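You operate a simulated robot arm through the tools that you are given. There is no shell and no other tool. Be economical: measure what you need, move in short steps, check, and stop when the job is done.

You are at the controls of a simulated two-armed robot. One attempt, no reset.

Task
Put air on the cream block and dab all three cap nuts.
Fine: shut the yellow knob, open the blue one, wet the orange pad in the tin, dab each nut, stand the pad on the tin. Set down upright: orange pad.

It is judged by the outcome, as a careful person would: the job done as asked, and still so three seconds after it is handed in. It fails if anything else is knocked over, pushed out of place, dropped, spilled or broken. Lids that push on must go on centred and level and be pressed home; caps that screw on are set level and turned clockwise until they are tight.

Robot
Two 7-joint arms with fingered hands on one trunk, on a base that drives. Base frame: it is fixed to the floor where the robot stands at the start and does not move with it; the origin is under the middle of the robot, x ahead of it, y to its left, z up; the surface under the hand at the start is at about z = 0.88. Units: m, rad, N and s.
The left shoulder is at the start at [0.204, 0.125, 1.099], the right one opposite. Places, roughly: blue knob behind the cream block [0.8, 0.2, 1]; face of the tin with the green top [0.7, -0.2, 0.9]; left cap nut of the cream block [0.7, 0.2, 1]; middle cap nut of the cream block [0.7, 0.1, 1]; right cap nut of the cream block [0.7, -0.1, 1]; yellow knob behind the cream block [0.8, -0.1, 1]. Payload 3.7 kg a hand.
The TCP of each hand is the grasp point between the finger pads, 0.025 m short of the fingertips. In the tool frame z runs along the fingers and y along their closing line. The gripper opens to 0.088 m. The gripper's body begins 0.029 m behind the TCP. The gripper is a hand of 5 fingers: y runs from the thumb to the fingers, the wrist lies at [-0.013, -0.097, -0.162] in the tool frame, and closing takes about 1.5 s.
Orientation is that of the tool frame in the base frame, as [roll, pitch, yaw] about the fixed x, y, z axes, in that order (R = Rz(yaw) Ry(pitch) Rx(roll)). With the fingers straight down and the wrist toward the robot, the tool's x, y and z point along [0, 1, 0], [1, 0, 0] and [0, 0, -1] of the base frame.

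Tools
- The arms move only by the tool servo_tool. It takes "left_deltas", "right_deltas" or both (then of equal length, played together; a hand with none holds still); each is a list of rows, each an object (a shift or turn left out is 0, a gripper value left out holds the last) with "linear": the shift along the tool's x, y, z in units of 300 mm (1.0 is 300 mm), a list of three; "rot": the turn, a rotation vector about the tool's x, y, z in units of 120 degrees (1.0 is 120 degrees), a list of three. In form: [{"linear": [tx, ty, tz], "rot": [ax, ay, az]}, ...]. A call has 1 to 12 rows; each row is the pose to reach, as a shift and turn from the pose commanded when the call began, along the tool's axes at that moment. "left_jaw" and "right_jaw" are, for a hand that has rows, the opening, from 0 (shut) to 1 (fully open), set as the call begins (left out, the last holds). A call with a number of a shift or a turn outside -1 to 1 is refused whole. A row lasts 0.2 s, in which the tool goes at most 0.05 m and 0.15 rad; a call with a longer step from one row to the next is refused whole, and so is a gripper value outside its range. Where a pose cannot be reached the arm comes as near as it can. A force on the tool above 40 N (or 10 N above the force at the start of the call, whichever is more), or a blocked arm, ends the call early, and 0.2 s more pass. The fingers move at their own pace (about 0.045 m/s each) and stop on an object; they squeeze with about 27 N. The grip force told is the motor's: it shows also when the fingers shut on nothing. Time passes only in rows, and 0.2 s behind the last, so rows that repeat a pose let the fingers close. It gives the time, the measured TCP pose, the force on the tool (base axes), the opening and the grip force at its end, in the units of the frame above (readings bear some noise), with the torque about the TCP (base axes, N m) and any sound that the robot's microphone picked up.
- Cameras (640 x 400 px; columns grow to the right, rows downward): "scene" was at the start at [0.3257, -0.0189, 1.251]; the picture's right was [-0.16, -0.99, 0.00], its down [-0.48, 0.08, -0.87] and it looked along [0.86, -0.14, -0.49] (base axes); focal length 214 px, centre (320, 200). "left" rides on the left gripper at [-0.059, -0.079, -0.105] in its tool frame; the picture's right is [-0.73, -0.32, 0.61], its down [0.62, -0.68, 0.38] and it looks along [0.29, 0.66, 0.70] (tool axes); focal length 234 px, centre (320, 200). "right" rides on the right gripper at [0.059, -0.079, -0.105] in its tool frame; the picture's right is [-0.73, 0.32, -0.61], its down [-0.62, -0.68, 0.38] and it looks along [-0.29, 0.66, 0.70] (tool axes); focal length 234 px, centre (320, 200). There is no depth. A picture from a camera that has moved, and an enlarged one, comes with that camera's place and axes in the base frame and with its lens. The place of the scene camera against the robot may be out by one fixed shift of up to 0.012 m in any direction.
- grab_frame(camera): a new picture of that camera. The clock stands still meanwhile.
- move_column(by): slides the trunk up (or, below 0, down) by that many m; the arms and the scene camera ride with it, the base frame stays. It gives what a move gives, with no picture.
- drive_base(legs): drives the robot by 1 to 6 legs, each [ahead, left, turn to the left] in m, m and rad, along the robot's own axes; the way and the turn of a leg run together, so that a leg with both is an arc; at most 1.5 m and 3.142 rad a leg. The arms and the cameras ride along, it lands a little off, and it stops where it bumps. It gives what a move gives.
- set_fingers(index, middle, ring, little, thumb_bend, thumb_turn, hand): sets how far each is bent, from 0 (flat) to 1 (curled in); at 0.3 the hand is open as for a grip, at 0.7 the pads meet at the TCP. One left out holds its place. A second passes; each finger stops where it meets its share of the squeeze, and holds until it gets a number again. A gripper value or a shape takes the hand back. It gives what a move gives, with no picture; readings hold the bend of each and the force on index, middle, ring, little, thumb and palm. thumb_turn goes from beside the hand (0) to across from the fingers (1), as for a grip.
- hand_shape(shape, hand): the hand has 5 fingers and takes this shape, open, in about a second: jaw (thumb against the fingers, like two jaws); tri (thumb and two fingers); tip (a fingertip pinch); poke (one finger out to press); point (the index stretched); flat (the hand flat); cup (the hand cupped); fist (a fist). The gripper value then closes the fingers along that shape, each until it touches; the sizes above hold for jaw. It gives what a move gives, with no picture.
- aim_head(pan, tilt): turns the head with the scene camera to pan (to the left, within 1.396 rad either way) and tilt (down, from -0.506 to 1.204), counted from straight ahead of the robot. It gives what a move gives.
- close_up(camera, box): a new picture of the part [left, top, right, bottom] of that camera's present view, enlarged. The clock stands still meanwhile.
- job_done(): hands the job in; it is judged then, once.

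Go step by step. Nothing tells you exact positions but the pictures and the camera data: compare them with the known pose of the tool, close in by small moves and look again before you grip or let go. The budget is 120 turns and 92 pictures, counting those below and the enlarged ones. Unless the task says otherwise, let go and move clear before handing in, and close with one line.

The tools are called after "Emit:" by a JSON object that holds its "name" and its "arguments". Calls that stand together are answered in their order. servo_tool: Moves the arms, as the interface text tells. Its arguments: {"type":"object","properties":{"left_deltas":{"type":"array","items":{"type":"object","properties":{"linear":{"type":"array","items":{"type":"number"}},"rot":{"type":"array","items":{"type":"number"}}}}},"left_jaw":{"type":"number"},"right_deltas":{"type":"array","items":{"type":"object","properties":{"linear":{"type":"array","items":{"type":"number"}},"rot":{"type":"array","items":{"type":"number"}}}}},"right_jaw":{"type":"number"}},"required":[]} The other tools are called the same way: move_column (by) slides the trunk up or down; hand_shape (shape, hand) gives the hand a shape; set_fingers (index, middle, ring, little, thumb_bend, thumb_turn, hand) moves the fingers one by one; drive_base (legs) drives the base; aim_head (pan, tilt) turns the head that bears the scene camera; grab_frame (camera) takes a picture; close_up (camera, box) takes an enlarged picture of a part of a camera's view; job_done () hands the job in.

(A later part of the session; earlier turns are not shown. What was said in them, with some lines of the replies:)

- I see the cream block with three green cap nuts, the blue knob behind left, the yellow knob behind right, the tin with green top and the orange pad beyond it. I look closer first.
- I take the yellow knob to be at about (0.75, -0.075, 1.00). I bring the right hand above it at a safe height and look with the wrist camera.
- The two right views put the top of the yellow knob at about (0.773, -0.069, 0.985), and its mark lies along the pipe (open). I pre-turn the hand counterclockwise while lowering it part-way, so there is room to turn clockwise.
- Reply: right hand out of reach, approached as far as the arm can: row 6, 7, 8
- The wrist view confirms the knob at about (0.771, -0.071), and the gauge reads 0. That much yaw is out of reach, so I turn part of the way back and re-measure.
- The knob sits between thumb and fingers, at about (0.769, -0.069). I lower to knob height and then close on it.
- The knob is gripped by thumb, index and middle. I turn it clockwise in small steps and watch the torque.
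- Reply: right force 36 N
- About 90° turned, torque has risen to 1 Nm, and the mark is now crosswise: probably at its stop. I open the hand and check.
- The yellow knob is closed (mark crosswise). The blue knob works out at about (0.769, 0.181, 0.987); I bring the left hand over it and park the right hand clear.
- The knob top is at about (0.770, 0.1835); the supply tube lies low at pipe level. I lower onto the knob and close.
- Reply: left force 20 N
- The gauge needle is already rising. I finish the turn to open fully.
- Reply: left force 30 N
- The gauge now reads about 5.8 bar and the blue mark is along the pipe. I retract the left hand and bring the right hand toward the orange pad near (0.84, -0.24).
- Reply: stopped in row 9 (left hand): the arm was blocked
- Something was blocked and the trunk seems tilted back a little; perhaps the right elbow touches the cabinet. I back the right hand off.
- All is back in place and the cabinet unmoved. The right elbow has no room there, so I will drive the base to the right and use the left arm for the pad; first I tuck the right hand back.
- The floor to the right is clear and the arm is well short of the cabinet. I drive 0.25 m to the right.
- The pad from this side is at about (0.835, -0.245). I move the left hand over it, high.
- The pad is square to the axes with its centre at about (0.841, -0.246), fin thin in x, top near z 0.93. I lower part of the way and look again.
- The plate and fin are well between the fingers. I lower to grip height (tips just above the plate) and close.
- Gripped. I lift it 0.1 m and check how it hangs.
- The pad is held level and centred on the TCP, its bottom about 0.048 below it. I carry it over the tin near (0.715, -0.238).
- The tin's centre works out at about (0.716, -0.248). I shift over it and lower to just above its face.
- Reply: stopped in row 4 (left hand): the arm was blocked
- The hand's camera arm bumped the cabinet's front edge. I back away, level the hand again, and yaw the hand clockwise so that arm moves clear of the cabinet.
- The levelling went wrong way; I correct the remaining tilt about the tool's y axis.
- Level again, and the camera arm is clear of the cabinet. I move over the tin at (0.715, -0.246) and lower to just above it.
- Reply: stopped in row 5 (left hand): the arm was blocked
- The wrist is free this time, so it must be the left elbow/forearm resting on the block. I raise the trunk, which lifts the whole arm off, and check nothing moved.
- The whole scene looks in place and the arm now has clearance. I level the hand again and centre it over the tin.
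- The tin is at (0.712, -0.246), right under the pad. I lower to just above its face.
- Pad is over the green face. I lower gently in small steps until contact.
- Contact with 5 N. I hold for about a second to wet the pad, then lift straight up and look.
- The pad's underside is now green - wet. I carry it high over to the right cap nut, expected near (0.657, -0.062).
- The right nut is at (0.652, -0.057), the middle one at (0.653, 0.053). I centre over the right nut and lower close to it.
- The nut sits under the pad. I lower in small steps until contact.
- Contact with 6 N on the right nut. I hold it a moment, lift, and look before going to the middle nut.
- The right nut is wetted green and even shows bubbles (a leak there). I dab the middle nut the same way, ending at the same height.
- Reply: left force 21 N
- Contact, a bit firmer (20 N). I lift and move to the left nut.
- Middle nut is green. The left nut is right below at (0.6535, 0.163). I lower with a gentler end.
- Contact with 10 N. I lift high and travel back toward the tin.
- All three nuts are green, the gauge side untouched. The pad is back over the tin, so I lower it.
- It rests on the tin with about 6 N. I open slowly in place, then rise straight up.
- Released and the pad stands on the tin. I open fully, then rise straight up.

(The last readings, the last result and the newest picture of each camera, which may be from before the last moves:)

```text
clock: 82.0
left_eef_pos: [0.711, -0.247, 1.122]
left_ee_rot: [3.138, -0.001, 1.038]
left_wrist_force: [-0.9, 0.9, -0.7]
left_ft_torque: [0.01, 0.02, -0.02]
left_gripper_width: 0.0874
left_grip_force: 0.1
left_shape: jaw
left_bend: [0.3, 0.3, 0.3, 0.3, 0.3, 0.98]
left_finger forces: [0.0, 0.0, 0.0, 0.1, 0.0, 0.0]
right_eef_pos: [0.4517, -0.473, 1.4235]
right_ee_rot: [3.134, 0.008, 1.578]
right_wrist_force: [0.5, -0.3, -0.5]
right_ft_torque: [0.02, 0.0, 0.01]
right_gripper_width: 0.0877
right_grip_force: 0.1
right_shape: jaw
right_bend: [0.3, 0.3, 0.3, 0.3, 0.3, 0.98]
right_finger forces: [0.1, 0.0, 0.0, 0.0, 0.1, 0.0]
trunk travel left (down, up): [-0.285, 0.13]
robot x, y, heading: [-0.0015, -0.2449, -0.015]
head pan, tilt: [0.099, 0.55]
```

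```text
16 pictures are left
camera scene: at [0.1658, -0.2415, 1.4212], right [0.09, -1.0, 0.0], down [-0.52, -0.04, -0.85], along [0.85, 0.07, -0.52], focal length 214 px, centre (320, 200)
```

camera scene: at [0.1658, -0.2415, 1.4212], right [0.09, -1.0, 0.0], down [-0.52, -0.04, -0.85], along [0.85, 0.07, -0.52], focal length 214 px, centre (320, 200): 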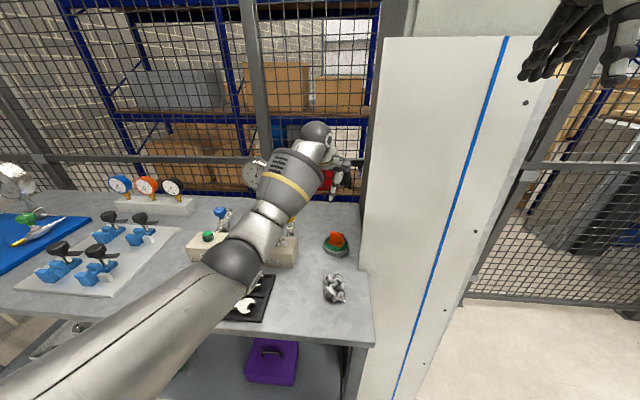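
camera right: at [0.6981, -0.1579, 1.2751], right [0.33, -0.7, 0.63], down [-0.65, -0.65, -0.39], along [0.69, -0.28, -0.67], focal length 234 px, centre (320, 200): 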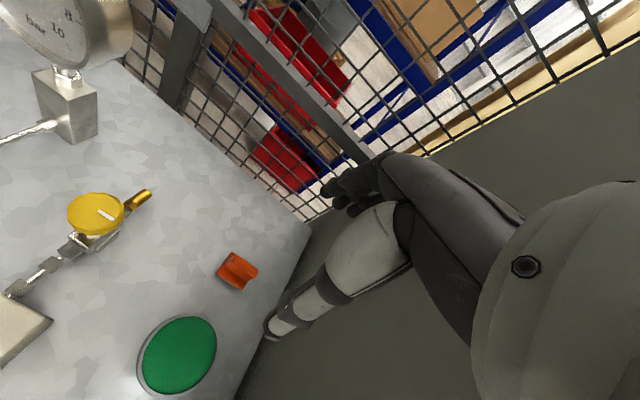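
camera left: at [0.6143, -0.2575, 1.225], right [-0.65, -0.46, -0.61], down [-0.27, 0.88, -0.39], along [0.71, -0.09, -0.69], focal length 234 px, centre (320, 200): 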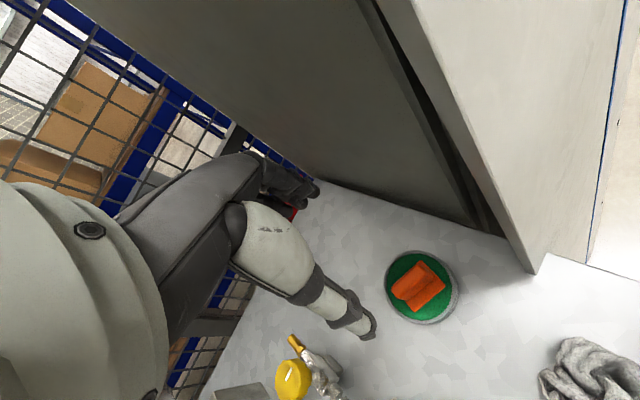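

The pad stands upright on the tin. I retract the left hand up and away and take a last look.

Emit:
{"name": "servo_tool", "arguments": {"left_deltas": [{"linear": [0, 0, -0.14]}, {"linear": [0.04, -0.08, -0.26]}, {"linear": [0.08, -0.17, -0.36]}, {"linear": [0.12, -0.27, -0.46]}, {"linear": [0.17, -0.37, -0.56]}, {"linear": [0.22, -0.48, -0.62]}, {"linear": [0.28, -0.6, -0.65]}, {"linear": [0.335, -0.72, -0.667]}, {"linear": [0.335, -0.72, -0.667]}]}}

Emit:
{"name": "grab_frame", "arguments": {"camera": "scene"}}

Emit:
{"name": "close_up", "arguments": {"camera": "scene", "box": [180, 150, 380, 310]}}

```text
clock: 84.0
left_eef_pos: [0.5808, -0.0503, 1.3199]
left_ee_rot: [3.14, -0.001, 1.036]
left_wrist_force: [0.0, -0.2, -0.1]
left_ft_torque: [0.02, 0.04, -0.02]
left_gripper_width: 0.0877
left_grip_force: 0.1
left_shape: jaw
left_bend: [0.3, 0.3, 0.3, 0.3, 0.3, 0.98]
left_finger forces: [0.0, 0.0, 0.1, 0.0, 0.0, 0.1]
right_eef_pos: [0.4506, -0.4746, 1.4228]
right_ee_rot: [3.135, 0.006, 1.577]
right_wrist_force: [0.2, 0.1, -0.8]
right_ft_torque: [0.0, 0.01, 0.0]
right_gripper_width: 0.0879
right_grip_force: 0.0
right_shape: jaw
right_bend: [0.3, 0.3, 0.3, 0.3, 0.3, 0.98]
right_finger forces: [0.1, 0.0, 0.0, 0.0, 0.0, 0.1]
trunk travel left (down, up): [-0.285, 0.13]
robot x, y, heading: [-0.0032, -0.2455, -0.016]
head pan, tilt: [0.099, 0.55]
```

```text
15 pictures are left
camera scene: at [0.1661, -0.2425, 1.4211], right [0.09, -1.0, 0.0], down [-0.52, -0.04, -0.85], along [0.85, 0.07, -0.52], focal length 214 px, centre (320, 200)
```

scene: 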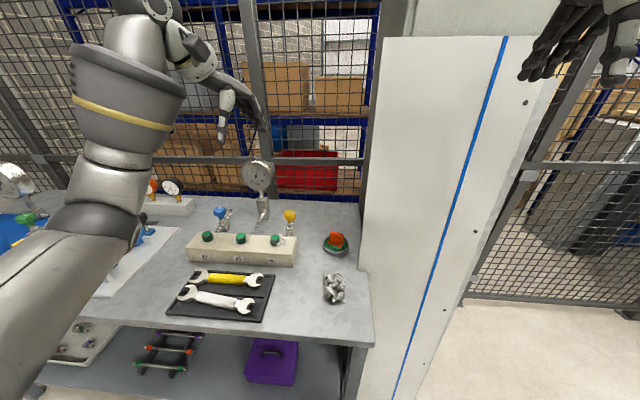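

```text
2.50 times, centred on (280, 230) of scene
camera zoom: at [0.1661, -0.2425, 1.4211], right [0.09, -1.0, 0.0], down [-0.52, -0.04, -0.85], along [0.85, 0.07, -0.52], focal length 536 px, centre (420, 125)
```

zoom: 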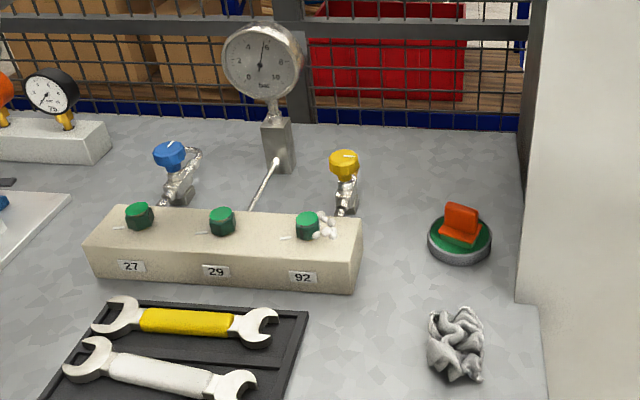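

The gauge holds about 5 to 6 bar, all three nuts are wet, the pad stands upright on the tin, nothing looks out of place and both hands are clear. I hand the job in.

Emit:
{"name": "job_done", "arguments": {}}

```text
The job is handed in.
```

The job is handed in: yellow knob shut, blue knob open with the gauge at about 5.8 bar when last read, all three cap nuts dabbed (bubbles at nut 92), and the orange pad standing upright on the tin.
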